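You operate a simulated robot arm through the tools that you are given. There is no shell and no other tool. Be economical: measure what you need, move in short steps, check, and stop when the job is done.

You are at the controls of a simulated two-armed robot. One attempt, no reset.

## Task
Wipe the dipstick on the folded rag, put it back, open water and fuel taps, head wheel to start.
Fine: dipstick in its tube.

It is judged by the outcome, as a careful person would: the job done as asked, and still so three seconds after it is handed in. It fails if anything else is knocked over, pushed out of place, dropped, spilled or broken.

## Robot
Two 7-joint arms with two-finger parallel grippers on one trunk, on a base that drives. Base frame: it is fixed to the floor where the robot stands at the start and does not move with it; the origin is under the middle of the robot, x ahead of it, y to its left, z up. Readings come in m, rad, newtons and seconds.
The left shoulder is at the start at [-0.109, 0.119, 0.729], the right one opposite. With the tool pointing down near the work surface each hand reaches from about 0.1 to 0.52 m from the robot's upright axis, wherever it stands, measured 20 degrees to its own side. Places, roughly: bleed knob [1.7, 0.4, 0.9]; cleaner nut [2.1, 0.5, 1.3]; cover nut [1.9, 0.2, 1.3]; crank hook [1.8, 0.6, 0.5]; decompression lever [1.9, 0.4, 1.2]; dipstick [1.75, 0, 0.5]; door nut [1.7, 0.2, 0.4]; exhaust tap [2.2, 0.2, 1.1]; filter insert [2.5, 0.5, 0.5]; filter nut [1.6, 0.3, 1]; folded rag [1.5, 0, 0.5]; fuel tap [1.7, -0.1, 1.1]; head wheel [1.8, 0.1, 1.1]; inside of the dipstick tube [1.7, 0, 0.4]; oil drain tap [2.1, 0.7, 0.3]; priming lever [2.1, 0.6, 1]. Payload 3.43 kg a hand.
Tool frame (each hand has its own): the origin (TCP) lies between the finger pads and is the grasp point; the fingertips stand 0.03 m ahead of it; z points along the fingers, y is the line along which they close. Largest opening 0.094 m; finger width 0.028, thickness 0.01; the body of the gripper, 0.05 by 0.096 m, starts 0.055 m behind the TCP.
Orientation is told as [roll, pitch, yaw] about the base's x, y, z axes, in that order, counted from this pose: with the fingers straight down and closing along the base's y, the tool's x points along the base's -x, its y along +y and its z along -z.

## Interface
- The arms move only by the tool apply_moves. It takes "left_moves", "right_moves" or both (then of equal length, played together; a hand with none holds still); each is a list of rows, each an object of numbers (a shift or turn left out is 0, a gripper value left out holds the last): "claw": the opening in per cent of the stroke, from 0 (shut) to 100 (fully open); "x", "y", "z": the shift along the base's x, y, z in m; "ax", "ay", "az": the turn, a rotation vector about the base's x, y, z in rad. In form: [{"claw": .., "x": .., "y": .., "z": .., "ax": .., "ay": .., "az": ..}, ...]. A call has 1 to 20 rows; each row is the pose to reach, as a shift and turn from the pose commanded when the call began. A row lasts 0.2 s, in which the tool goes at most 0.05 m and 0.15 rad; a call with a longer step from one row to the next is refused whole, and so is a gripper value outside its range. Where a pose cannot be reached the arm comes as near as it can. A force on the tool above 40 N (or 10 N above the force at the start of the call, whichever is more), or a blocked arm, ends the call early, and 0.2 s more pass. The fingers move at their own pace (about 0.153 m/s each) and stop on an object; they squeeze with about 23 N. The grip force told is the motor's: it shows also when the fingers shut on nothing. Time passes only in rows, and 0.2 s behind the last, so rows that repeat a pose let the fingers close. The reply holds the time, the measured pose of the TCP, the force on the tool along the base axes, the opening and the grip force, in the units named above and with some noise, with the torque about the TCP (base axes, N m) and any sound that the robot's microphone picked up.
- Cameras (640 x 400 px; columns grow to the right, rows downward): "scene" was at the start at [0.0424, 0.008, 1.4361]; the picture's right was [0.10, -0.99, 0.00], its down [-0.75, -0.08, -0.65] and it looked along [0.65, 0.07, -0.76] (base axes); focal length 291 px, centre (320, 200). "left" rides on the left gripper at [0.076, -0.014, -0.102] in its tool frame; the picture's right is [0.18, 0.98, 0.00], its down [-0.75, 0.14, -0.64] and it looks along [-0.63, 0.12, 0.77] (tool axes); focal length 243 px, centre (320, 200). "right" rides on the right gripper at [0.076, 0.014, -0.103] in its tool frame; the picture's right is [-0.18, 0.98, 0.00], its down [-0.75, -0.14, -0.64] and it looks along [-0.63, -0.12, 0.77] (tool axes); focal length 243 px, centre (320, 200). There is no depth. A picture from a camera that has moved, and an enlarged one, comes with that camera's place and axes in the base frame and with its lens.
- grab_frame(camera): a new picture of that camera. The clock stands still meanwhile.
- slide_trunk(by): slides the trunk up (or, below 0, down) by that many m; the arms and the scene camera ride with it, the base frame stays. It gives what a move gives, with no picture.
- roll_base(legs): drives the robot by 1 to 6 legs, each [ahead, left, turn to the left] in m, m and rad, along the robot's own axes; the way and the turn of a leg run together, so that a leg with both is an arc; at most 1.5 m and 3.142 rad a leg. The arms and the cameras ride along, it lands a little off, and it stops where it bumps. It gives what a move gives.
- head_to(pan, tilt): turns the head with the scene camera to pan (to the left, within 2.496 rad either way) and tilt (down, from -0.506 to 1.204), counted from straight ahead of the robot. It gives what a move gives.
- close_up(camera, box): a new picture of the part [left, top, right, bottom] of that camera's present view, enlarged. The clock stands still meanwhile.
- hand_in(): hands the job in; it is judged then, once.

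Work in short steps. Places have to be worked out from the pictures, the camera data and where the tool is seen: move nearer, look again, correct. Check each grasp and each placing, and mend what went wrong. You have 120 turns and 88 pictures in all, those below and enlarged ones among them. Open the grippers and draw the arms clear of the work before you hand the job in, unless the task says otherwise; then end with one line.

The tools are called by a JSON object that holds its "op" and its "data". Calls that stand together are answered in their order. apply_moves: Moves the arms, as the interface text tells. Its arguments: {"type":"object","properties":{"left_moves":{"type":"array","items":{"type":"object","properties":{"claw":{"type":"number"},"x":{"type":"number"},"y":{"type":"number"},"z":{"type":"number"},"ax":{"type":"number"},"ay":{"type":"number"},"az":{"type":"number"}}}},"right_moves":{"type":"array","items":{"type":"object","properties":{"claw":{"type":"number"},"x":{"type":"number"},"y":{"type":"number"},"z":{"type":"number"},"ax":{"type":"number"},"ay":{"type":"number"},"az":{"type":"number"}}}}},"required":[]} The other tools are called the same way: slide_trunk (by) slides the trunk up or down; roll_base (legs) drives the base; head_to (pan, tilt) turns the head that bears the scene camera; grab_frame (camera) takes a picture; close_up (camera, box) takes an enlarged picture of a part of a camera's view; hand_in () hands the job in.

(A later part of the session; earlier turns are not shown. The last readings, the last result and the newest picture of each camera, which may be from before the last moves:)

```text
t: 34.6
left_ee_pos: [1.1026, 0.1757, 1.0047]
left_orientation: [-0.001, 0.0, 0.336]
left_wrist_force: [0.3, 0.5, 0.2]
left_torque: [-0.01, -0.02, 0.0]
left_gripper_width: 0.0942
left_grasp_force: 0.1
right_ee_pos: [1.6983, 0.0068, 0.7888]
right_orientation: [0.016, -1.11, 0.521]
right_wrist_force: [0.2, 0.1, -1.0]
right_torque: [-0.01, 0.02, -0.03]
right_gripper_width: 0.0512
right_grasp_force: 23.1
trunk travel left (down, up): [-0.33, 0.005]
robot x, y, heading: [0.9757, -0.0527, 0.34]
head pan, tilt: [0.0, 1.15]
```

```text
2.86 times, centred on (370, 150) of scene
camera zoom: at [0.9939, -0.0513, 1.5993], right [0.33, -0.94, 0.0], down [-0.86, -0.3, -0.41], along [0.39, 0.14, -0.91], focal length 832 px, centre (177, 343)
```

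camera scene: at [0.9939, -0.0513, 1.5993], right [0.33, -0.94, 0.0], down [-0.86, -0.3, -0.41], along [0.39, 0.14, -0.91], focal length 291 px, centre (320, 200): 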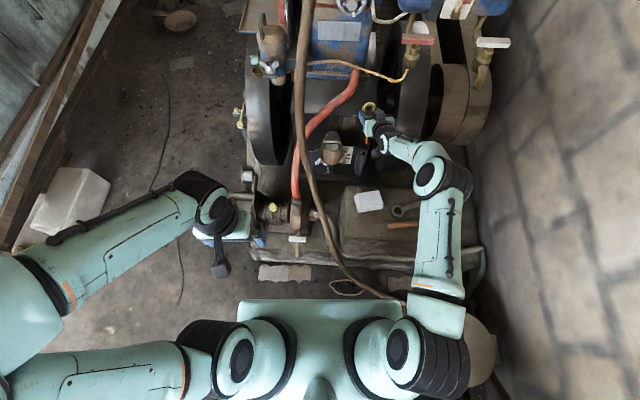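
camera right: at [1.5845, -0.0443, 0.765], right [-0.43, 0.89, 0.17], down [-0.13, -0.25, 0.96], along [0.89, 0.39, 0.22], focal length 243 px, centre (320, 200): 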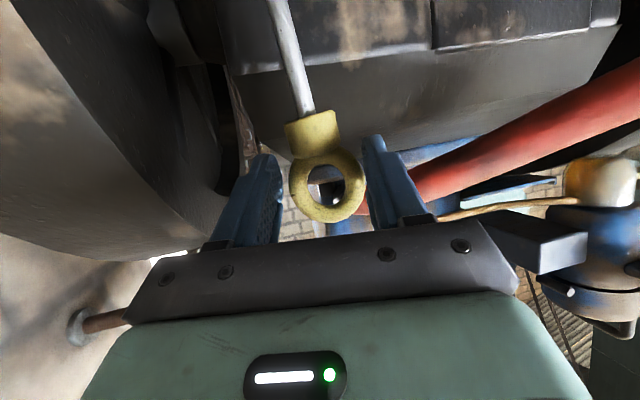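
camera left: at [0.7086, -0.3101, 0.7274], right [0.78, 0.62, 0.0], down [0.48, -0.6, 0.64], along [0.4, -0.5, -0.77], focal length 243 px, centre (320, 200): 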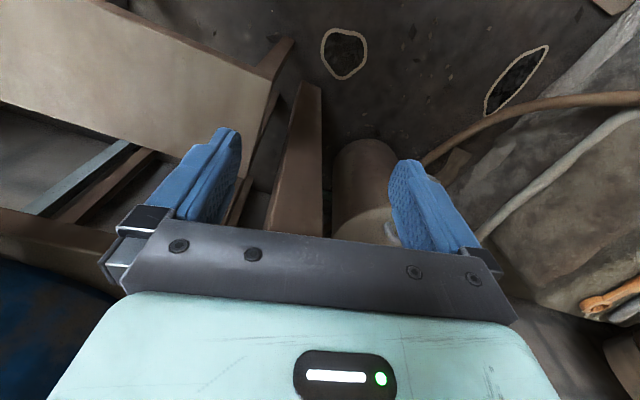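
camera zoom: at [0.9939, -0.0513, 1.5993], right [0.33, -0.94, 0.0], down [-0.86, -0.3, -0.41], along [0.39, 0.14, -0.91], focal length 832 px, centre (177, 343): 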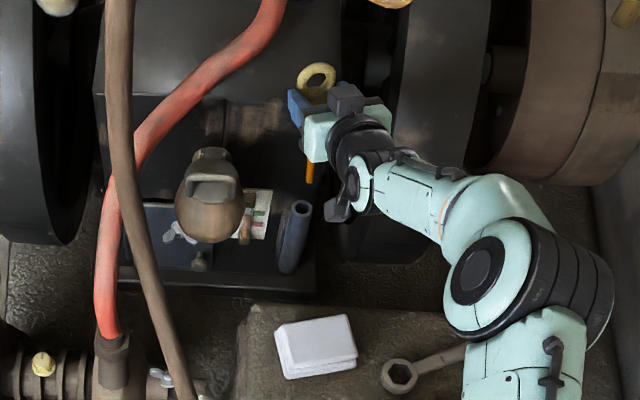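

The stick is out (orange oily tip visible, length ≈0.16 m from ring). Now carry it to above the rag while tilting the hand down, so the rod slants with tip toward me.

{"op": "apply_moves", "data": {"right_moves": [{"x": -0.02, "y": -0.005, "z": -0.01, "ax": -0.04, "ay": 0.07}, {"x": -0.05, "y": -0.02, "z": -0.02, "ax": -0.1, "ay": 0.174}, {"x": -0.08, "y": -0.03, "z": -0.03, "ax": -0.16, "ay": 0.278}, {"x": -0.09, "y": -0.03, "z": -0.05, "ax": -0.22, "ay": 0.382}, {"x": -0.09, "y": -0.025, "z": -0.08, "ax": -0.28, "ay": 0.486}, {"x": -0.08, "y": -0.02, "z": -0.11, "ax": -0.34, "ay": 0.59}, {"x": -0.07, "y": -0.015, "z": -0.13, "ax": -0.398, "ay": 0.694}, {"x": -0.07, "y": -0.015, "z": -0.13, "ax": -0.398, "ay": 0.694}]}}

{"op": "close_up", "data": {"camera": "scene", "box": [310, 80, 450, 240]}}

{"op": "grab_frame", "data": {"camera": "right"}}

```text
t: 36.4
left_ee_pos: [1.1022, 0.1755, 1.0046]
left_orientation: [0.001, 0.001, 0.337]
left_wrist_force: [-0.4, 0.5, 0.5]
left_torque: [-0.04, 0.03, -0.01]
left_gripper_width: 0.0941
left_grasp_force: 0.0
right_ee_pos: [1.6242, -0.0091, 0.6584]
right_orientation: [0.017, -0.31, 0.522]
right_wrist_force: [-0.2, -0.4, -0.5]
right_torque: [0.02, 0.0, -0.02]
right_gripper_width: 0.0507
right_grasp_force: 22.8
right hand out of reach, approached as far as the arm can: row 7, 8
trunk travel left (down, up): [-0.33, 0.005]
robot x, y, heading: [0.9799, -0.0592, 0.343]
head pan, tilt: [0.0, 1.15]
```

```text
2.50 times, centred on (380, 160) of scene
camera zoom: at [0.9948, -0.051, 1.5994], right [0.33, -0.94, 0.0], down [-0.86, -0.3, -0.41], along [0.39, 0.14, -0.91], focal length 728 px, centre (170, 300)
```

zoom: 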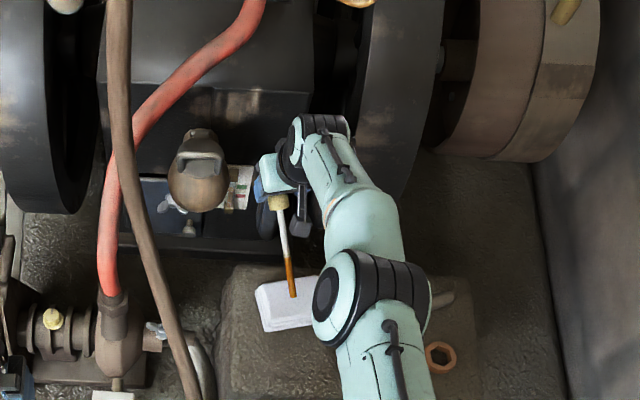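

```text
50 pictures are left
camera right: at [1.5287, -0.05, 0.7331], right [-0.34, 0.94, 0.07], down [0.53, 0.13, 0.84], along [0.78, 0.32, -0.54], focal length 243 px, centre (320, 200)
```

right: 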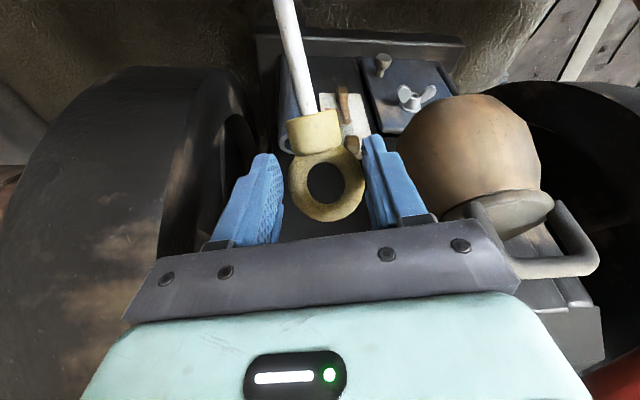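

The oily tip hangs right above the rag. Lower in small steps till touch.

{"op": "apply_moves", "data": {"right_moves": [{"z": -0.015}, {"z": -0.03}, {"z": -0.04}, {"z": -0.04}]}}

{"op": "close_up", "data": {"camera": "scene", "box": [340, 140, 420, 220]}}

```text
t: 37.4
left_ee_pos: [1.1027, 0.1744, 1.0054]
left_orientation: [-0.001, 0.0, 0.336]
left_wrist_force: [-0.3, 0.0, -0.6]
left_torque: [-0.01, -0.02, 0.0]
left_gripper_width: 0.0937
left_grasp_force: 0.0
right_ee_pos: [1.6171, -0.0136, 0.6293]
right_orientation: [0.016, -0.313, 0.522]
right_wrist_force: [3.7, -0.7, 5.6]
right_torque: [-0.42, 0.28, 0.18]
right_gripper_width: 0.0504
right_grasp_force: 23.5
right hand out of reach, approached as far as the arm can: row 2, 3, 4
trunk travel left (down, up): [-0.33, 0.005]
robot x, y, heading: [0.9799, -0.0566, 0.336]
head pan, tilt: [0.0, 1.15]
```

```text
5.00 times, centred on (380, 180) of scene
camera zoom: at [0.9946, -0.0508, 1.5995], right [0.33, -0.94, 0.0], down [-0.86, -0.3, -0.41], along [0.39, 0.14, -0.91], focal length 1455 px, centre (20, 300)
```

zoom: 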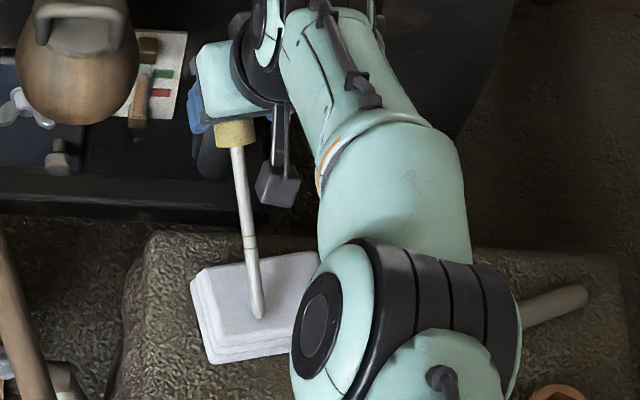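

The tip presses the rag with ~6 N and the orange oil is already gone from it. I add a few gentle strokes on the rag, then lift.

{"op": "apply_moves", "data": {"right_moves": [{"z": 0.006, "x": 0.01, "y": 0.005}, {"z": 0.006, "x": 0.02, "y": 0.01}, {"z": 0.006, "x": 0.01, "y": 0.005}, {"z": 0.006, "x": 0.0, "y": 0.0}, {"z": 0.006, "x": 0.01, "y": 0.005}, {"z": 0.006, "x": 0.02, "y": 0.01}, {"z": 0.02, "x": 0.02, "y": 0.01}, {"z": 0.05, "x": 0.02, "y": 0.01}]}}

{"op": "close_up", "data": {"camera": "scene", "box": [330, 100, 430, 220]}}

```text
t: 39.2
left_ee_pos: [1.1032, 0.1754, 1.0048]
left_orientation: [0.001, 0.0, 0.335]
left_wrist_force: [0.4, 0.2, 0.3]
left_torque: [-0.02, -0.02, 0.02]
left_gripper_width: 0.0938
left_grasp_force: 0.0
right_ee_pos: [1.6327, -0.0055, 0.6796]
right_orientation: [0.016, -0.311, 0.52]
right_wrist_force: [-0.2, -0.6, -1.1]
right_torque: [0.0, 0.01, -0.03]
right_gripper_width: 0.0504
right_grasp_force: 22.6
right hand out of reach, approached as far as the arm can: row 1, 2, 3, 5, 6, 7
trunk travel left (down, up): [-0.33, 0.005]
robot x, y, heading: [0.9786, -0.0566, 0.337]
head pan, tilt: [0.0, 1.15]
```

```text
3.33 times, centred on (380, 160) of scene
camera zoom: at [0.9948, -0.0505, 1.5994], right [0.33, -0.94, 0.0], down [-0.86, -0.3, -0.41], along [0.39, 0.13, -0.91], focal length 970 px, centre (120, 333)
```

zoom: 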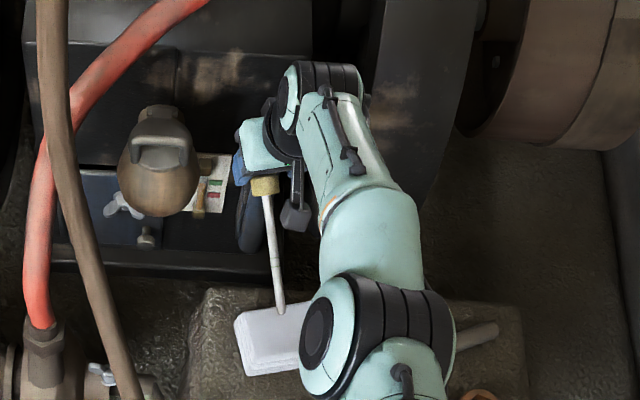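

Clean and rag undisturbed. Return to the hover above the tube with the rod upright again.

{"op": "apply_moves", "data": {"right_moves": [{"z": 0.03}, {"z": 0.06}, {"z": 0.08, "x": 0.0, "ax": 0.06, "ay": -0.104}, {"z": 0.1, "x": 0.0, "ax": 0.12, "ay": -0.208}, {"z": 0.12, "x": 0.01, "ax": 0.18, "ay": -0.312}, {"z": 0.13, "x": 0.02, "y": 0.0, "ax": 0.24, "ay": -0.416}, {"z": 0.13, "x": 0.03, "y": 0.005, "ax": 0.3, "ay": -0.52}, {"z": 0.13, "x": 0.045, "y": 0.01, "ax": 0.35, "ay": -0.61}, {"z": 0.13, "x": 0.055, "y": 0.012, "ax": 0.398, "ay": -0.694}, {"z": 0.13, "x": 0.065, "y": 0.012, "ax": 0.398, "ay": -0.694}, {"z": 0.13, "x": 0.065, "y": 0.012, "ax": 0.398, "ay": -0.694}]}}

{"op": "close_up", "data": {"camera": "scene", "box": [330, 80, 410, 180]}}

{"op": "grab_frame", "data": {"camera": "right"}}

```text
t: 41.6
left_ee_pos: [1.1037, 0.1752, 1.0055]
left_orientation: [0.0, 0.0, 0.337]
left_wrist_force: [-0.3, 0.2, -0.3]
left_torque: [0.01, -0.01, 0.01]
left_gripper_width: 0.0942
left_grasp_force: 0.0
right_ee_pos: [1.6987, 0.007, 0.8063]
right_orientation: [0.016, -1.11, 0.521]
right_wrist_force: [0.8, 0.5, -0.7]
right_torque: [0.02, 0.04, -0.02]
right_gripper_width: 0.0504
right_grasp_force: 22.7
trunk travel left (down, up): [-0.33, 0.005]
robot x, y, heading: [0.9808, -0.0569, 0.335]
head pan, tilt: [0.0, 1.15]
```

```text
4.00 times, centred on (370, 130) of scene
camera zoom: at [0.9949, -0.0509, 1.5994], right [0.33, -0.94, 0.0], down [-0.86, -0.3, -0.41], along [0.39, 0.14, -0.91], focal length 1164 px, centre (120, 480)
```

zoom: 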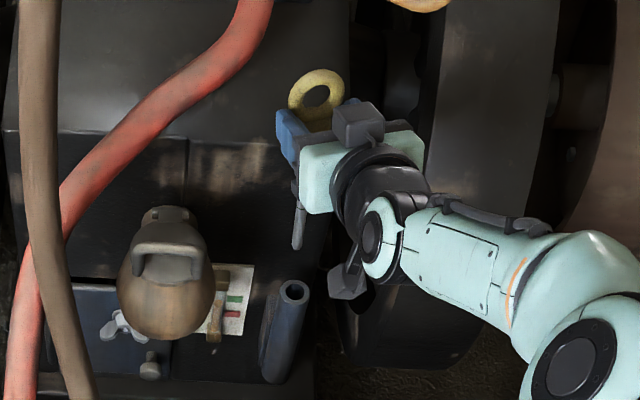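

```text
46 pictures are left
camera right: at [1.5838, -0.0427, 0.7844], right [-0.43, 0.89, 0.17], down [-0.13, -0.25, 0.96], along [0.89, 0.39, 0.22], focal length 243 px, centre (320, 200)
```

right: 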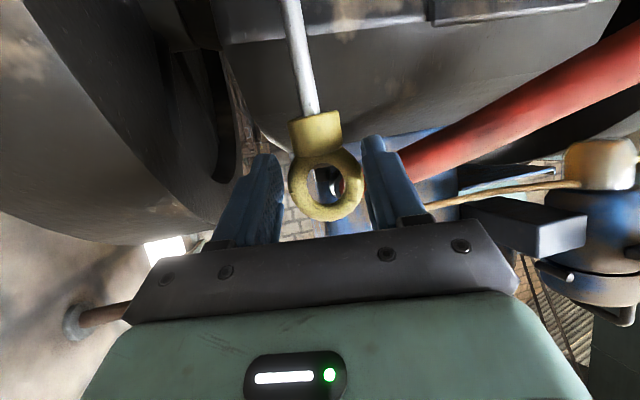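

Rod is nearly vertical; tip estimated ≈(1.727,0.017,0.615), tube mouth ≈(1.722,0.010,0.527). Lower by trunk 6 cm and compare tip with the mouth.

{"op": "slide_trunk", "data": {"by": -0.055}}

{"op": "close_up", "data": {"camera": "scene", "box": [340, 90, 404, 154]}}

{"op": "grab_frame", "data": {"camera": "right"}}

```text
t: 42.5
left_ee_pos: [1.103, 0.1754, 0.9503]
left_orientation: [0.001, -0.001, 0.337]
left_wrist_force: [0.1, -0.7, 0.1]
left_torque: [-0.01, 0.01, -0.03]
left_gripper_width: 0.094
left_grasp_force: 0.1
right_ee_pos: [1.7012, 0.007, 0.7521]
right_orientation: [0.015, -1.109, 0.519]
right_wrist_force: [-0.5, 0.1, -0.9]
right_torque: [-0.02, 0.04, -0.01]
right_gripper_width: 0.0504
right_grasp_force: 23.0
trunk travel left (down, up): [-0.275, 0.06]
robot x, y, heading: [0.9801, -0.0569, 0.338]
head pan, tilt: [0.0, 1.15]
```

```text
6.25 times, centred on (372, 122) of scene
camera zoom: at [0.996, -0.0505, 1.5404], right [0.33, -0.94, 0.0], down [-0.86, -0.3, -0.41], along [0.39, 0.14, -0.91], focal length 1819 px, centre (-5, 688)
```

zoom: 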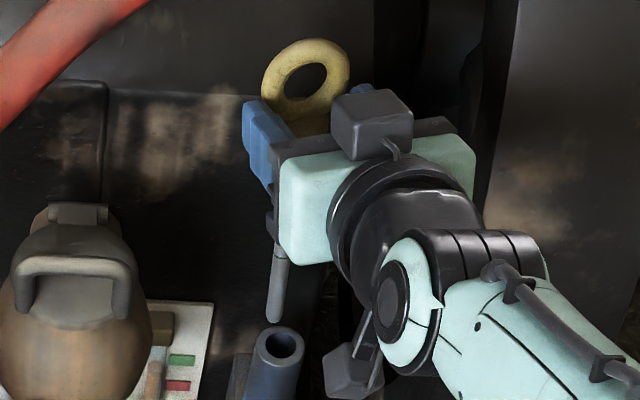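

```text
44 pictures are left
camera right: at [1.586, -0.0434, 0.73], right [-0.43, 0.89, 0.17], down [-0.13, -0.25, 0.96], along [0.89, 0.39, 0.22], focal length 243 px, centre (320, 200)
```

right: 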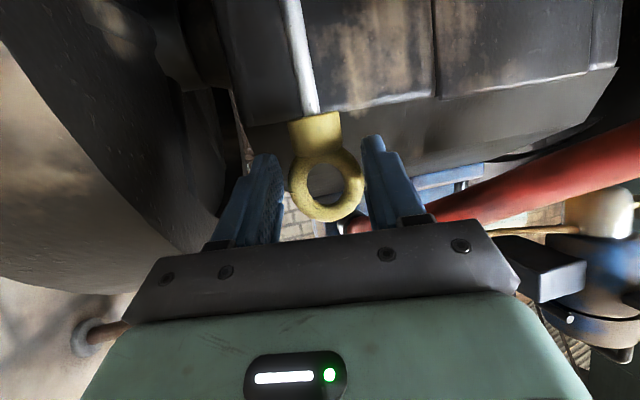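

Tip sits ~12 mm left of the mouth and the rod leans ~5°. I correct tilt and shift, then look again.

{"op": "apply_moves", "data": {"right_moves": [{"x": -0.006, "y": -0.014, "ax": 0.04, "ay": -0.045}, {"x": -0.012, "y": -0.027, "ax": 0.078, "ay": -0.09}, {"x": -0.012, "y": -0.027, "ax": 0.078, "ay": -0.09}]}}

{"op": "close_up", "data": {"camera": "scene", "box": [340, 90, 404, 154]}}

```text
t: 43.3
left_ee_pos: [1.1017, 0.1757, 0.9503]
left_orientation: [0.001, 0.002, 0.337]
left_wrist_force: [-0.2, 0.5, -0.3]
left_torque: [-0.01, -0.02, -0.05]
left_gripper_width: 0.0939
left_grasp_force: 0.1
right_ee_pos: [1.6864, -0.0203, 0.7503]
right_orientation: [0.086, -1.228, 0.457]
right_wrist_force: [-0.2, 0.1, -1.2]
right_torque: [-0.02, -0.01, -0.02]
right_gripper_width: 0.0505
right_grasp_force: 22.9
trunk travel left (down, up): [-0.275, 0.06]
robot x, y, heading: [0.978, -0.0582, 0.342]
head pan, tilt: [0.0, 1.15]
```

```text
6.25 times, centred on (372, 122) of scene
camera zoom: at [0.9956, -0.0505, 1.5404], right [0.33, -0.94, 0.0], down [-0.86, -0.3, -0.41], along [0.39, 0.14, -0.91], focal length 1819 px, centre (-5, 688)
```

zoom: 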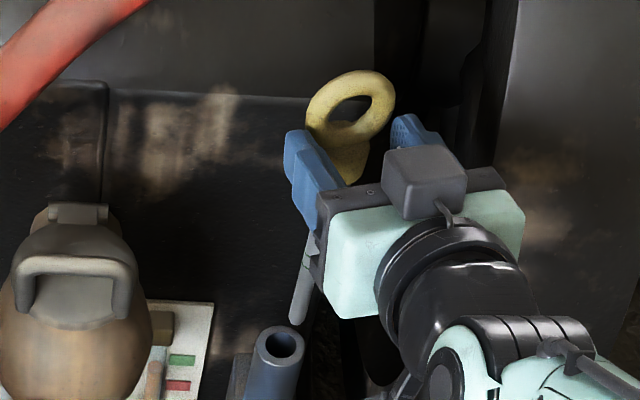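

Now the rod is upright and the tip projects onto the mouth axis (1.718,0.003). Lower 2.5 cm and check.

{"op": "slide_trunk", "data": {"by": -0.027}}

{"op": "close_up", "data": {"camera": "scene", "box": [340, 90, 404, 154]}}

```text
t: 44.1
left_ee_pos: [1.1035, 0.1762, 0.9225]
left_orientation: [0.002, 0.001, 0.338]
left_wrist_force: [-0.2, 0.0, 0.2]
left_torque: [0.01, 0.03, 0.05]
left_gripper_width: 0.094
left_grasp_force: 0.0
right_ee_pos: [1.689, -0.0188, 0.7255]
right_orientation: [0.083, -1.227, 0.459]
right_wrist_force: [0.2, -0.3, -0.8]
right_torque: [-0.01, 0.04, 0.01]
right_gripper_width: 0.0503
right_grasp_force: 23.1
trunk travel left (down, up): [-0.248, 0.087]
robot x, y, heading: [0.9795, -0.0553, 0.335]
head pan, tilt: [0.0, 1.15]
```

```text
6.25 times, centred on (372, 122) of scene
camera zoom: at [0.9967, -0.0502, 1.5118], right [0.33, -0.94, 0.0], down [-0.86, -0.3, -0.41], along [0.38, 0.13, -0.91], focal length 1819 px, centre (-5, 688)
```

zoom: 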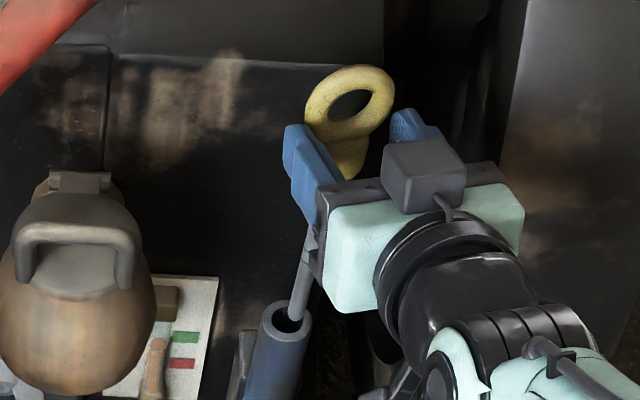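

The tip is at the mouth, ~4 mm right of centre. Nudge left and lower 3 cm.

{"op": "apply_moves", "data": {"right_moves": [{"x": -0.001, "y": 0.004}, {"x": -0.001, "y": 0.004}]}}

{"op": "slide_trunk", "data": {"by": -0.025}}

{"op": "close_up", "data": {"camera": "scene", "box": [340, 90, 404, 154]}}

```text
t: 44.7
left_ee_pos: [1.103, 0.1753, 0.9229]
left_orientation: [-0.001, 0.001, 0.337]
left_wrist_force: [0.7, -1.1, -0.6]
left_torque: [0.0, -0.03, -0.02]
left_gripper_width: 0.094
left_grasp_force: 0.1
right_ee_pos: [1.6866, -0.0161, 0.7247]
right_orientation: [0.082, -1.228, 0.459]
right_wrist_force: [0.2, -0.2, -1.5]
right_torque: [0.01, 0.05, 0.04]
right_gripper_width: 0.0501
right_grasp_force: 22.9
trunk travel left (down, up): [-0.248, 0.087]
robot x, y, heading: [0.9796, -0.054, 0.333]
head pan, tilt: [0.0, 1.15]
```

```text
t: 45.4
left_ee_pos: [1.101, 0.1749, 0.8971]
left_orientation: [0.0, -0.003, 0.338]
left_wrist_force: [0.0, 0.0, 0.2]
left_torque: [0.01, 0.02, 0.02]
left_gripper_width: 0.0939
left_grasp_force: 0.0
right_ee_pos: [1.6884, -0.0157, 0.7057]
right_orientation: [0.084, -1.235, 0.458]
right_wrist_force: [1.1, -0.7, 16.7]
right_torque: [0.26, -0.48, -0.03]
right_gripper_width: 0.0506
right_grasp_force: 23.1
trunk travel left (down, up): [-0.223, 0.112]
robot x, y, heading: [0.9803, -0.0524, 0.339]
head pan, tilt: [0.0, 1.15]
```

```text
6.25 times, centred on (372, 122) of scene
camera zoom: at [0.9953, -0.0503, 1.487], right [0.33, -0.94, 0.0], down [-0.86, -0.3, -0.41], along [0.39, 0.14, -0.91], focal length 1819 px, centre (-5, 688)
```

zoom: 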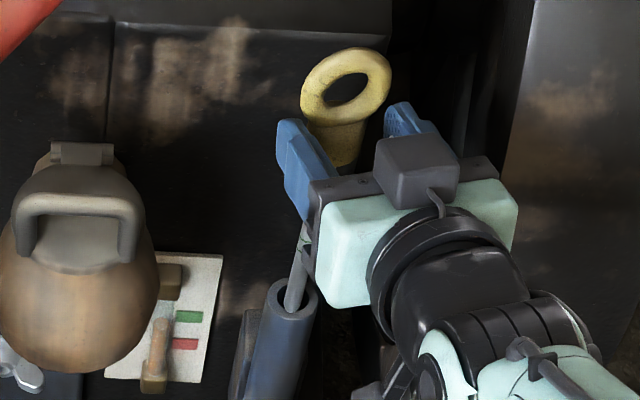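

The tip is catching the near rim (17 N). Raise slightly, shift ~8 mm away from me, and re-check.

{"op": "slide_trunk", "data": {"by": 0.012}}

{"op": "apply_moves", "data": {"right_moves": [{"x": 0.008, "y": 0.002}, {"x": 0.008, "y": 0.002}]}}

{"op": "close_up", "data": {"camera": "scene", "box": [350, 110, 390, 150]}}

```text
t: 46.0
left_ee_pos: [1.1011, 0.1748, 0.9104]
left_orientation: [0.0, 0.001, 0.337]
left_wrist_force: [0.1, -0.9, -0.1]
left_torque: [0.01, 0.01, 0.04]
left_gripper_width: 0.094
left_grasp_force: 0.2
right_ee_pos: [1.6855, -0.0164, 0.7089]
right_orientation: [0.082, -1.22, 0.46]
right_wrist_force: [-0.2, 0.1, -0.7]
right_torque: [-0.02, 0.03, 0.0]
right_gripper_width: 0.0501
right_grasp_force: 23.0
trunk travel left (down, up): [-0.235, 0.1]
robot x, y, heading: [0.9778, -0.0536, 0.337]
head pan, tilt: [0.0, 1.15]
```

```text
t: 46.6
left_ee_pos: [1.1027, 0.1755, 0.9104]
left_orientation: [-0.001, 0.0, 0.338]
left_wrist_force: [0.3, -0.4, -1.0]
left_torque: [0.01, 0.0, 0.02]
left_gripper_width: 0.0939
left_grasp_force: 0.0
right_ee_pos: [1.6934, -0.0142, 0.7121]
right_orientation: [0.086, -1.227, 0.457]
right_wrist_force: [-0.5, -0.8, -0.7]
right_torque: [-0.04, 0.02, -0.03]
right_gripper_width: 0.0499
right_grasp_force: 22.5
trunk travel left (down, up): [-0.235, 0.1]
robot x, y, heading: [0.9825, -0.0569, 0.338]
head pan, tilt: [0.0, 1.15]
```

```text
10.00 times, centred on (370, 130) of scene
camera zoom: at [0.996, -0.0505, 1.4987], right [0.33, -0.94, 0.0], down [-0.86, -0.3, -0.41], along [0.39, 0.14, -0.91], focal length 2911 px, centre (-180, 900)
```

zoom: 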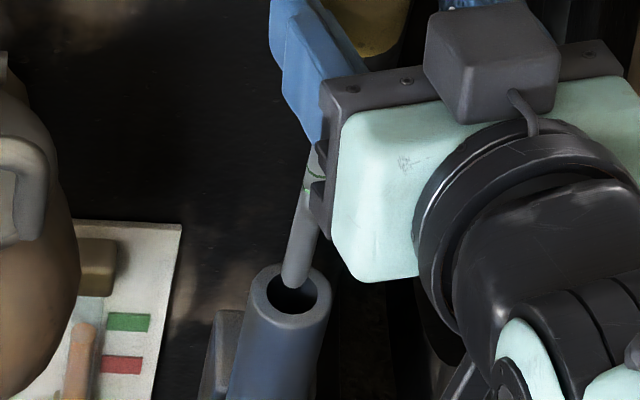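

Tip is now over the hole. Lower 3 cm.

{"op": "slide_trunk", "data": {"by": -0.03}}

{"op": "close_up", "data": {"camera": "scene", "box": [350, 100, 400, 150]}}

```text
t: 47.3
left_ee_pos: [1.1025, 0.1755, 0.8796]
left_orientation: [0.0, 0.0, 0.338]
left_wrist_force: [0.9, 0.8, -0.7]
left_torque: [0.03, 0.0, 0.03]
left_gripper_width: 0.0941
left_grasp_force: 0.1
right_ee_pos: [1.6957, -0.0132, 0.6816]
right_orientation: [0.084, -1.227, 0.456]
right_wrist_force: [0.2, 0.0, -0.9]
right_torque: [-0.01, 0.03, 0.0]
right_gripper_width: 0.0501
right_grasp_force: 22.8
trunk travel left (down, up): [-0.205, 0.13]
robot x, y, heading: [0.9856, -0.0576, 0.342]
head pan, tilt: [0.0, 1.15]
```

```text
8.00 times, centred on (375, 125) of scene
camera zoom: at [0.9974, -0.05, 1.4696], right [0.33, -0.94, 0.0], down [-0.86, -0.3, -0.41], along [0.39, 0.14, -0.91], focal length 2329 px, centre (-120, 800)
```

zoom: 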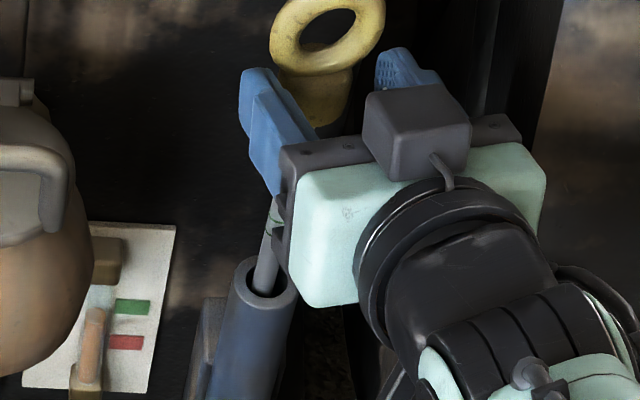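

Inserted, no resistance. Continue down 6 cm.

{"op": "slide_trunk", "data": {"by": -0.06}}

{"op": "close_up", "data": {"camera": "scene", "box": [340, 80, 420, 160]}}

```text
t: 48.3
left_ee_pos: [1.1022, 0.1762, 0.8213]
left_orientation: [0.001, -0.001, 0.336]
left_wrist_force: [0.0, -1.0, -0.4]
left_torque: [0.01, -0.02, 0.0]
left_gripper_width: 0.0942
left_grasp_force: 0.1
right_ee_pos: [1.695, -0.0137, 0.6233]
right_orientation: [0.084, -1.227, 0.459]
right_wrist_force: [0.0, -0.7, -0.5]
right_torque: [-0.03, 0.02, 0.01]
right_gripper_width: 0.0503
right_grasp_force: 22.8
trunk travel left (down, up): [-0.145, 0.19]
robot x, y, heading: [0.9775, -0.0533, 0.334]
head pan, tilt: [0.0, 1.15]
```

```text
5.00 times, centred on (380, 120) of scene
camera zoom: at [1.004, -0.0477, 1.4109], right [0.33, -0.94, 0.0], down [-0.86, -0.3, -0.41], along [0.39, 0.14, -0.91], focal length 1455 px, centre (20, 600)
```

zoom: 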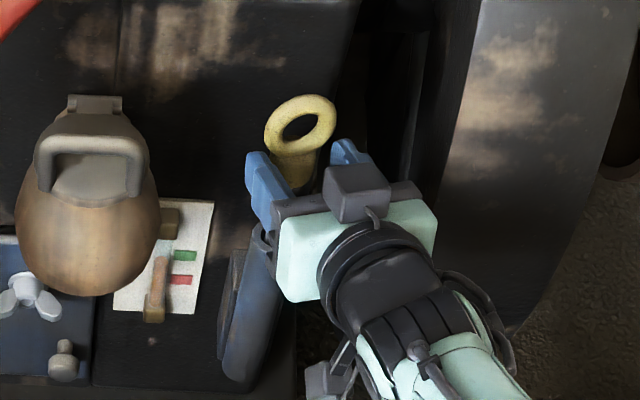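

Still free. Lower another 4 cm and view from the wrist.

{"op": "slide_trunk", "data": {"by": -0.035}}

{"op": "grab_frame", "data": {"camera": "right"}}

```text
t: 49.1
left_ee_pos: [1.1021, 0.1761, 0.7857]
left_orientation: [-0.001, 0.0, 0.335]
left_wrist_force: [0.9, 0.5, 0.2]
left_torque: [-0.02, 0.03, -0.03]
left_gripper_width: 0.0938
left_grasp_force: 0.0
right_ee_pos: [1.6961, -0.0139, 0.5875]
right_orientation: [0.082, -1.228, 0.459]
right_wrist_force: [0.3, -0.7, -0.1]
right_torque: [-0.02, 0.02, -0.01]
right_gripper_width: 0.0501
right_grasp_force: 22.6
trunk travel left (down, up): [-0.11, 0.225]
robot x, y, heading: [0.9818, -0.0576, 0.33]
head pan, tilt: [0.0, 1.15]
```

```text
37 pictures are left
camera right: at [1.5832, -0.0621, 0.551], right [-0.45, 0.87, 0.2], down [-0.22, -0.32, 0.92], along [0.87, 0.37, 0.33], focal length 243 px, centre (320, 200)
```

right: 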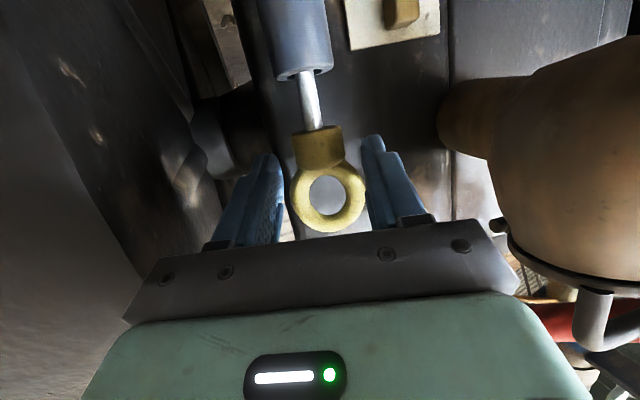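

About 3.5 cm remains. Lower the rest.

{"op": "slide_trunk", "data": {"by": -0.033}}

{"op": "grab_frame", "data": {"camera": "right"}}

```text
t: 49.9
left_ee_pos: [1.1017, 0.1749, 0.7529]
left_orientation: [0.002, -0.001, 0.336]
left_wrist_force: [0.5, 0.2, 0.4]
left_torque: [-0.02, 0.0, 0.03]
left_gripper_width: 0.094
left_grasp_force: 0.1
right_ee_pos: [1.696, -0.0134, 0.5577]
right_orientation: [0.085, -1.234, 0.458]
right_wrist_force: [4.0, 1.9, 9.7]
right_torque: [0.12, -0.49, 0.01]
right_gripper_width: 0.0502
right_grasp_force: 23.0
trunk travel left (down, up): [-0.077, 0.258]
robot x, y, heading: [0.9807, -0.055, 0.334]
head pan, tilt: [0.0, 1.15]
```

```text
36 pictures are left
camera right: at [1.5842, -0.0617, 0.5203], right [-0.45, 0.87, 0.2], down [-0.22, -0.33, 0.92], along [0.87, 0.37, 0.34], focal length 243 px, centre (320, 200)
```

right: 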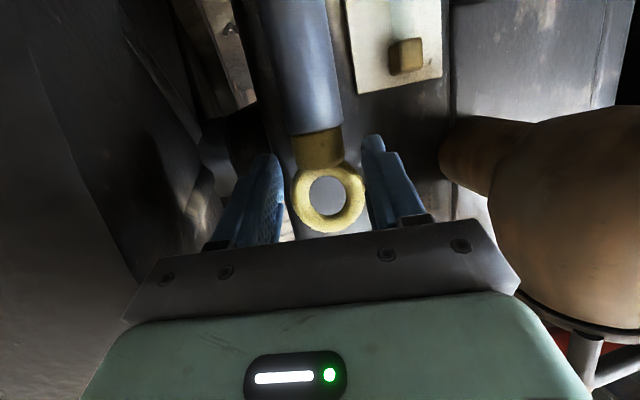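

Seated (10 N contact, ferrule in the mouth). Open and withdraw straight back.

{"op": "apply_moves", "data": {"right_moves": [{"claw": 75}, {"claw": 75}, {"claw": 75}, {"x": -0.03, "y": -0.015, "z": 0.012}, {"x": -0.065, "y": -0.03, "z": 0.025}, {"x": -0.1, "y": -0.045, "z": 0.035}, {"x": -0.14, "y": -0.065, "z": 0.05}, {"x": -0.17, "y": -0.08, "z": 0.09}]}}

{"op": "close_up", "data": {"camera": "scene", "box": [310, 60, 450, 220]}}

```text
refused: row 8 steps farther than a row can; nothing moved
```

```text
2.50 times, centred on (380, 140) of scene
camera zoom: at [1.0223, -0.0411, 1.3367], right [0.33, -0.94, 0.0], down [-0.86, -0.3, -0.41], along [0.39, 0.14, -0.91], focal length 728 px, centre (170, 350)
```

zoom: 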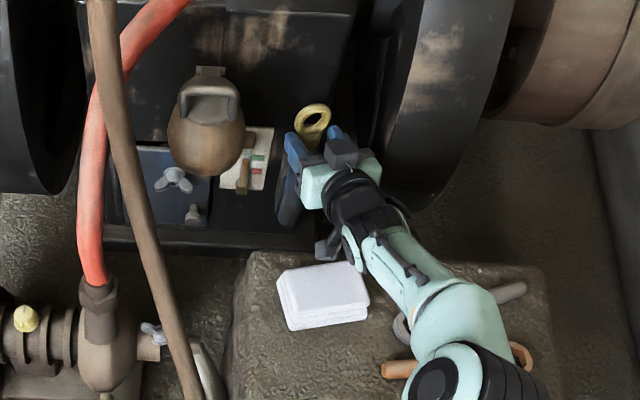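

Last row was too long; retry with shorter steps.

{"op": "apply_moves", "data": {"right_moves": [{"claw": 75}, {"claw": 75}, {"claw": 75}, {"x": -0.03, "y": -0.015, "z": 0.012}, {"x": -0.06, "y": -0.03, "z": 0.025}, {"x": -0.09, "y": -0.045, "z": 0.035}, {"x": -0.12, "y": -0.06, "z": 0.05}, {"x": -0.15, "y": -0.075, "z": 0.07}, {"x": -0.16, "y": -0.09, "z": 0.1}]}}

{"op": "close_up", "data": {"camera": "scene", "box": [310, 60, 450, 220]}}

```text
t: 51.9
left_ee_pos: [1.1033, 0.1754, 0.7532]
left_orientation: [0.0, 0.001, 0.337]
left_wrist_force: [0.2, 0.6, 0.2]
left_torque: [-0.01, 0.01, 0.03]
left_gripper_width: 0.0942
left_grasp_force: 0.0
right_ee_pos: [1.5331, -0.1039, 0.6527]
right_orientation: [0.084, -1.226, 0.458]
right_wrist_force: [0.2, -0.2, -0.4]
right_torque: [0.02, 0.02, -0.02]
right_gripper_width: 0.0705
right_grasp_force: 0.2
trunk travel left (down, up): [-0.077, 0.258]
robot x, y, heading: [0.982, -0.0533, 0.336]
head pan, tilt: [0.0, 1.15]
```

```text
2.50 times, centred on (380, 140) of scene
camera zoom: at [1.0224, -0.0412, 1.3366], right [0.33, -0.94, 0.0], down [-0.86, -0.3, -0.41], along [0.39, 0.14, -0.91], focal length 728 px, centre (170, 350)
```

zoom: 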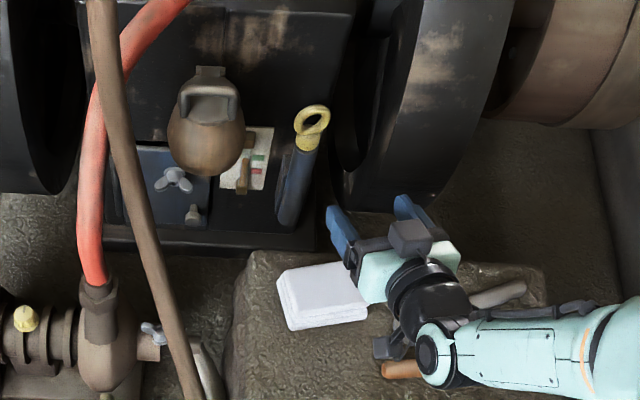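

Dipstick is back in its tube. Raise the trunk and look at the taps.

{"op": "slide_trunk", "data": {"by": 0.25}}

{"op": "head_to", "data": {"pan": 0.0, "tilt": 0.6}}

{"op": "grab_frame", "data": {"camera": "scene"}}

{"op": "close_up", "data": {"camera": "scene", "box": [260, 80, 480, 240]}}

```text
t: 54.5
left_ee_pos: [1.1027, 0.1742, 1.0025]
left_orientation: [0.001, 0.0, 0.338]
left_wrist_force: [-1.2, 0.0, 0.6]
left_torque: [0.01, -0.01, 0.0]
left_gripper_width: 0.0941
left_grasp_force: 0.1
right_ee_pos: [1.5353, -0.103, 0.9033]
right_orientation: [0.083, -1.227, 0.457]
right_wrist_force: [0.0, 0.4, 0.5]
right_torque: [0.03, -0.02, -0.02]
right_gripper_width: 0.0707
right_grasp_force: 0.1
trunk travel left (down, up): [-0.327, 0.008]
robot x, y, heading: [0.981, -0.0534, 0.34]
head pan, tilt: [0.0, 1.15]
```

```text
t: 55.4
left_ee_pos: [1.1024, 0.1752, 1.0024]
left_orientation: [0.0, 0.0, 0.336]
left_wrist_force: [-0.4, 0.9, 0.1]
left_torque: [0.04, -0.01, 0.01]
left_gripper_width: 0.0941
left_grasp_force: 0.0
right_ee_pos: [1.5358, -0.1026, 0.9034]
right_orientation: [0.085, -1.226, 0.46]
right_wrist_force: [0.6, 0.1, 0.8]
right_torque: [-0.05, 0.01, -0.02]
right_gripper_width: 0.0706
right_grasp_force: 0.1
trunk travel left (down, up): [-0.327, 0.008]
robot x, y, heading: [0.9808, -0.054, 0.329]
head pan, tilt: [0.0, 0.6]
```

```text
33 pictures are left
camera scene: at [1.0221, -0.0413, 1.6383], right [0.33, -0.94, 0.0], down [-0.53, -0.19, -0.82], along [0.78, 0.27, -0.57], focal length 291 px, centre (320, 200)
```

scene: 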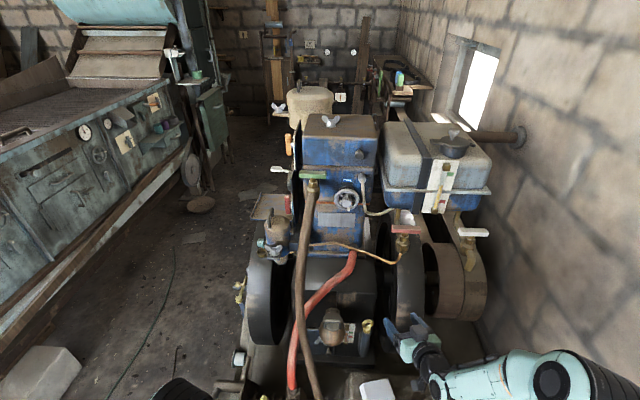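

```text
2.50 times, centred on (370, 160) of scene
camera zoom: at [1.0221, -0.0413, 1.6383], right [0.33, -0.94, 0.0], down [-0.53, -0.19, -0.82], along [0.78, 0.27, -0.57], focal length 728 px, centre (195, 300)
```

zoom: 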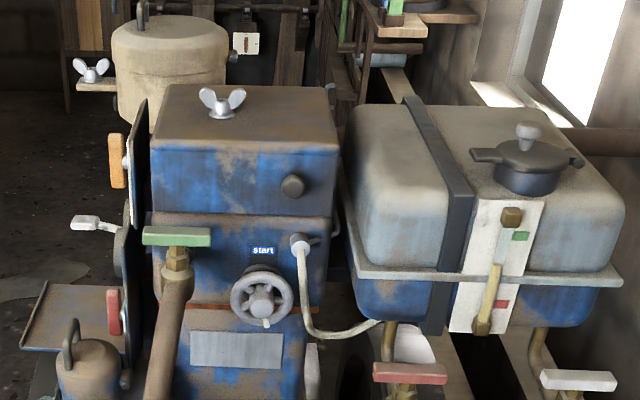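

Estimates: fuel handle ≈(1.728,-0.06,1.082), wheel ≈(1.79,0.138,1.10), water handle ≈(1.707,0.225,1.22). I close the right gripper and bring its tip in front of the fuel handle's right end.

{"op": "apply_moves", "data": {"right_moves": [{"claw": 0, "z": 0.04}, {"z": 0.08}, {"z": 0.12, "y": -0.01}, {"z": 0.16, "y": -0.02}, {"z": 0.189, "y": -0.024, "x": 0.02}, {"z": 0.189, "y": -0.024, "x": 0.06}, {"z": 0.189, "y": -0.024, "x": 0.1}, {"z": 0.189, "y": -0.024, "x": 0.1}]}}

{"op": "close_up", "data": {"camera": "scene", "box": [340, 160, 460, 280]}}

{"op": "grab_frame", "data": {"camera": "right"}}

```text
t: 57.2
left_ee_pos: [1.1021, 0.1758, 1.0023]
left_orientation: [0.0, -0.001, 0.337]
left_wrist_force: [-0.2, -0.7, 0.2]
left_torque: [-0.02, 0.01, -0.01]
left_gripper_width: 0.0942
left_grasp_force: 0.0
right_ee_pos: [1.6313, -0.1255, 1.0894]
right_orientation: [0.081, -1.227, 0.458]
right_wrist_force: [0.0, -0.7, 0.4]
right_torque: [0.03, 0.02, 0.01]
right_gripper_width: 0.0
right_grasp_force: 23.0
trunk travel left (down, up): [-0.327, 0.008]
robot x, y, heading: [0.9818, -0.0558, 0.337]
head pan, tilt: [0.0, 0.6]
```

```text
3.33 times, centred on (400, 220) of scene
camera zoom: at [1.0214, -0.0412, 1.6383], right [0.33, -0.94, 0.0], down [-0.53, -0.19, -0.83], along [0.78, 0.27, -0.56], focal length 970 px, centre (53, 133)
```

zoom: 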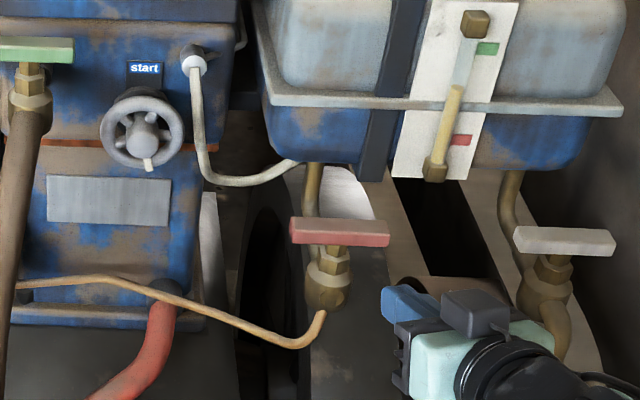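

```text
30 pictures are left
camera right: at [1.5202, -0.1737, 1.0535], right [-0.45, 0.87, 0.2], down [-0.22, -0.32, 0.92], along [0.87, 0.37, 0.33], focal length 243 px, centre (320, 200)
```

right: 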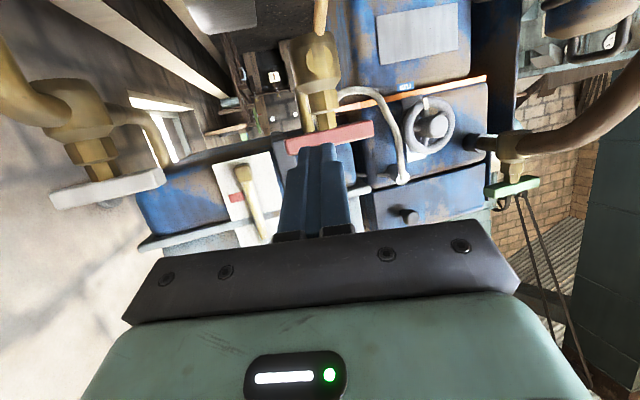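

Fuel handle centre refined to (1.726,-0.063,1.08). I push its right end forward and round in an arc (anticlockwise), watching force.

{"op": "apply_moves", "data": {"right_moves": [{"x": 0.03, "y": 0.0}, {"x": 0.054, "y": 0.004}, {"x": 0.07, "y": 0.009}, {"x": 0.085, "y": 0.013}, {"x": 0.085, "y": 0.013}]}}

{"op": "close_up", "data": {"camera": "scene", "box": [340, 160, 460, 280]}}

```text
t: 58.4
left_ee_pos: [1.1022, 0.1755, 1.0026]
left_orientation: [0.0, 0.0, 0.336]
left_wrist_force: [-0.5, 0.6, -0.2]
left_torque: [-0.04, 0.01, 0.01]
left_gripper_width: 0.0941
left_grasp_force: 0.1
right_ee_pos: [1.7193, -0.1128, 1.0918]
right_orientation: [0.085, -1.228, 0.46]
right_wrist_force: [0.0, 0.3, 0.3]
right_torque: [0.01, 0.0, -0.01]
right_gripper_width: 0.0
right_grasp_force: 23.2
trunk travel left (down, up): [-0.327, 0.008]
robot x, y, heading: [0.9785, -0.0556, 0.336]
head pan, tilt: [0.0, 0.6]
```

```text
3.33 times, centred on (400, 220) of scene
camera zoom: at [1.0219, -0.0413, 1.6383], right [0.33, -0.94, 0.0], down [-0.53, -0.19, -0.83], along [0.78, 0.27, -0.56], focal length 970 px, centre (53, 133)
```

zoom: 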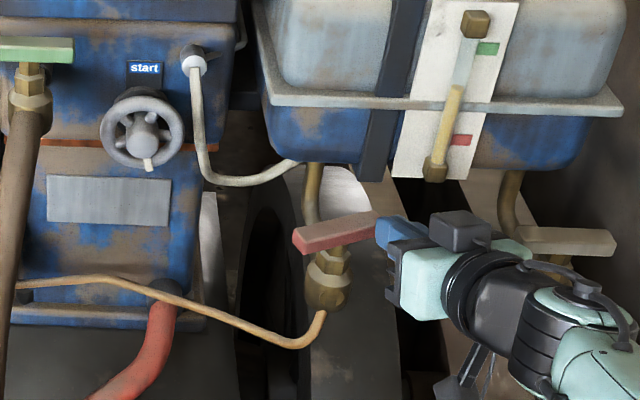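

It turns freely. Continue the arc to in-line.

{"op": "apply_moves", "data": {"right_moves": [{"x": 0.008, "y": 0.005}, {"x": 0.014, "y": 0.01}, {"x": 0.02, "y": 0.018}, {"x": 0.023, "y": 0.025}, {"x": 0.025, "y": 0.032}, {"x": 0.025, "y": 0.038}, {"x": 0.025, "y": 0.038}]}}

{"op": "close_up", "data": {"camera": "scene", "box": [340, 160, 460, 280]}}

```text
t: 60.0
left_ee_pos: [1.1016, 0.172, 1.003]
left_orientation: [0.002, -0.003, 0.338]
left_wrist_force: [0.7, -0.3, -0.5]
left_torque: [-0.01, 0.01, 0.04]
left_gripper_width: 0.0942
left_grasp_force: 0.0
right_ee_pos: [1.7458, -0.0855, 1.0934]
right_orientation: [0.077, -1.227, 0.454]
right_wrist_force: [-6.3, -25.7, 1.3]
right_torque: [-0.19, 0.05, -0.37]
right_gripper_width: 0.0
right_grasp_force: 22.7
trunk travel left (down, up): [-0.327, 0.008]
robot x, y, heading: [0.9826, -0.0556, 0.334]
head pan, tilt: [0.0, 0.6]
```

```text
3.33 times, centred on (400, 220) of scene
camera zoom: at [1.0206, -0.0463, 1.6384], right [0.33, -0.94, 0.0], down [-0.53, -0.18, -0.83], along [0.78, 0.27, -0.56], focal length 970 px, centre (53, 133)
```

zoom: 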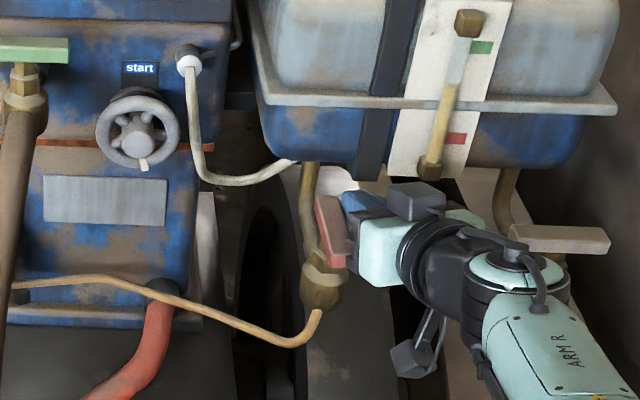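

Fuel handle is now in line with its outlet and against its stop. Ease off and retreat.

{"op": "apply_moves", "data": {"right_moves": [{"x": 0.0, "y": -0.012}, {"x": -0.03, "y": -0.025, "z": 0.005}, {"x": -0.07, "y": -0.04, "z": 0.01}, {"x": -0.11, "y": -0.05, "z": 0.01}, {"x": -0.15, "y": -0.06, "z": 0.01}, {"x": -0.19, "y": -0.07, "z": 0.01}]}}

{"op": "close_up", "data": {"camera": "scene", "box": [290, 100, 470, 250]}}

```text
t: 61.4
left_ee_pos: [1.1018, 0.1742, 1.0023]
left_orientation: [-0.002, 0.001, 0.337]
left_wrist_force: [-0.1, 0.1, 0.2]
left_torque: [0.01, 0.01, 0.02]
left_gripper_width: 0.0938
left_grasp_force: 0.1
right_ee_pos: [1.5534, -0.1484, 1.1021]
right_orientation: [0.083, -1.229, 0.46]
right_wrist_force: [0.6, -0.2, -0.5]
right_torque: [0.03, -0.01, 0.03]
right_gripper_width: 0.0002
right_grasp_force: 23.3
trunk travel left (down, up): [-0.327, 0.008]
robot x, y, heading: [0.9813, -0.0577, 0.339]
head pan, tilt: [0.0, 0.6]
```

```text
2.67 times, centred on (380, 175) of scene
camera zoom: at [1.0211, -0.0417, 1.6383], right [0.33, -0.94, 0.0], down [-0.53, -0.19, -0.83], along [0.78, 0.27, -0.56], focal length 776 px, centre (160, 267)
```

zoom: 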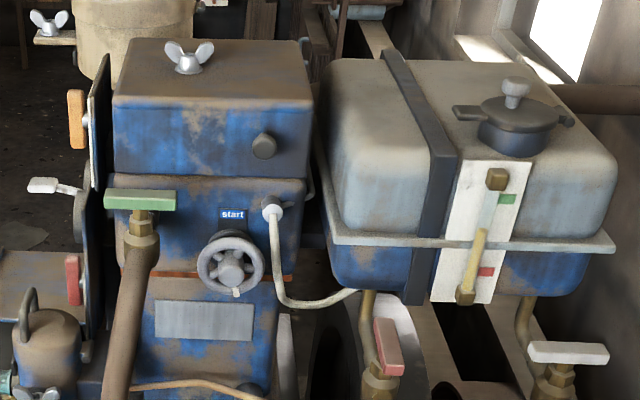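

Fuel is open, drain tap untouched. For the water tap and wheel I need ~0.1 m more reach; check the floor ahead.

{"op": "head_to", "data": {"pan": 0.0, "tilt": 1.2}}

{"op": "grab_frame", "data": {"camera": "scene"}}

```text
t: 62.4
left_ee_pos: [1.1019, 0.1743, 1.0028]
left_orientation: [-0.001, 0.0, 0.337]
left_wrist_force: [0.1, 0.1, -0.5]
left_torque: [-0.04, -0.03, -0.03]
left_gripper_width: 0.094
left_grasp_force: 0.0
right_ee_pos: [1.5549, -0.147, 1.1023]
right_orientation: [0.084, -1.227, 0.46]
right_wrist_force: [-0.4, 0.7, -0.1]
right_torque: [0.01, 0.0, 0.01]
right_gripper_width: 0.0
right_grasp_force: 22.5
trunk travel left (down, up): [-0.327, 0.008]
robot x, y, heading: [0.9799, -0.058, 0.336]
head pan, tilt: [0.0, 1.201]
```

```text
26 pictures are left
camera scene: at [0.9914, -0.0521, 1.5938], right [0.33, -0.94, 0.0], down [-0.88, -0.31, -0.36], along [0.34, 0.12, -0.93], focal length 291 px, centre (320, 200)
```

scene: 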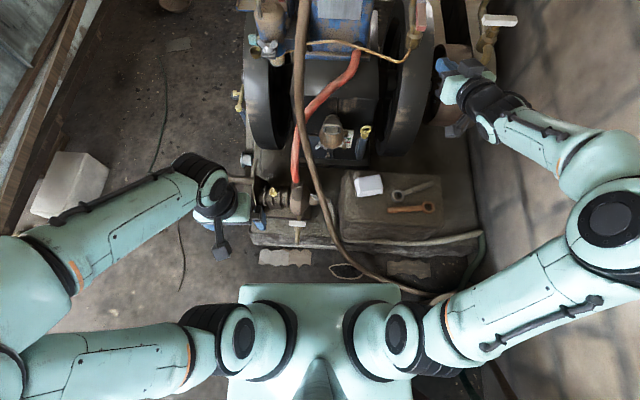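

Gap ahead ≈0.13 m, but the hose lies near the right prong; shift left 0.1 then ahead 0.08.

{"op": "roll_base", "data": {"legs": [[0, 0.1, 0], [0.085, 0, 0]]}}

{"op": "head_to", "data": {"pan": 0.0, "tilt": 0.65}}

{"op": "grab_frame", "data": {"camera": "scene"}}

```text
t: 64.7
left_ee_pos: [1.1364, 0.2915, 1.0014]
left_orientation: [0.001, 0.001, 0.336]
left_wrist_force: [-0.7, -0.2, 0.5]
left_torque: [-0.03, -0.01, -0.01]
left_gripper_width: 0.094
left_grasp_force: 0.1
right_ee_pos: [1.5874, -0.0309, 1.1006]
right_orientation: [0.085, -1.227, 0.455]
right_wrist_force: [0.1, -0.2, -0.9]
right_torque: [0.03, 0.0, 0.01]
right_gripper_width: 0.0001
right_grasp_force: 23.0
trunk travel left (down, up): [-0.327, 0.008]
robot x, y, heading: [1.0124, 0.0596, 0.333]
head pan, tilt: [0.0, 1.201]
stopped in leg 2: the robot was blocked; the commanded pose is now the measured one
```

```text
t: 65.7
left_ee_pos: [1.1353, 0.2915, 1.0018]
left_orientation: [0.0, 0.0, 0.336]
left_wrist_force: [0.6, -0.6, -0.3]
left_torque: [0.06, 0.0, -0.02]
left_gripper_width: 0.094
left_grasp_force: 0.1
right_ee_pos: [1.5855, -0.0319, 1.1011]
right_orientation: [0.086, -1.225, 0.456]
right_wrist_force: [0.5, 0.2, -0.4]
right_torque: [0.0, -0.01, -0.01]
right_gripper_width: 0.0
right_grasp_force: 23.2
trunk travel left (down, up): [-0.327, 0.008]
robot x, y, heading: [1.0088, 0.0612, 0.336]
head pan, tilt: [0.0, 0.649]
```

```text
25 pictures are left
camera scene: at [1.052, 0.0745, 1.634], right [0.33, -0.94, 0.0], down [-0.57, -0.2, -0.8], along [0.75, 0.26, -0.61], focal length 291 px, centre (320, 200)
```

scene: 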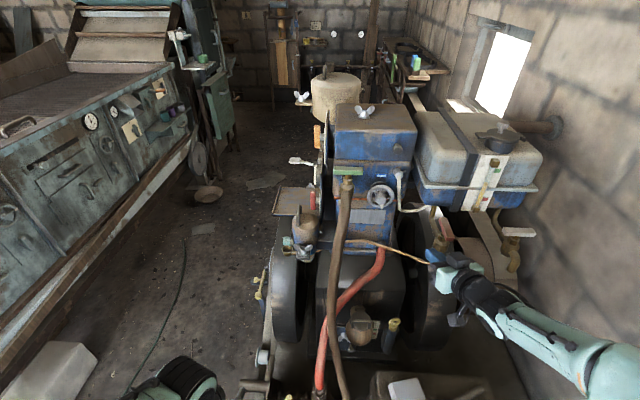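

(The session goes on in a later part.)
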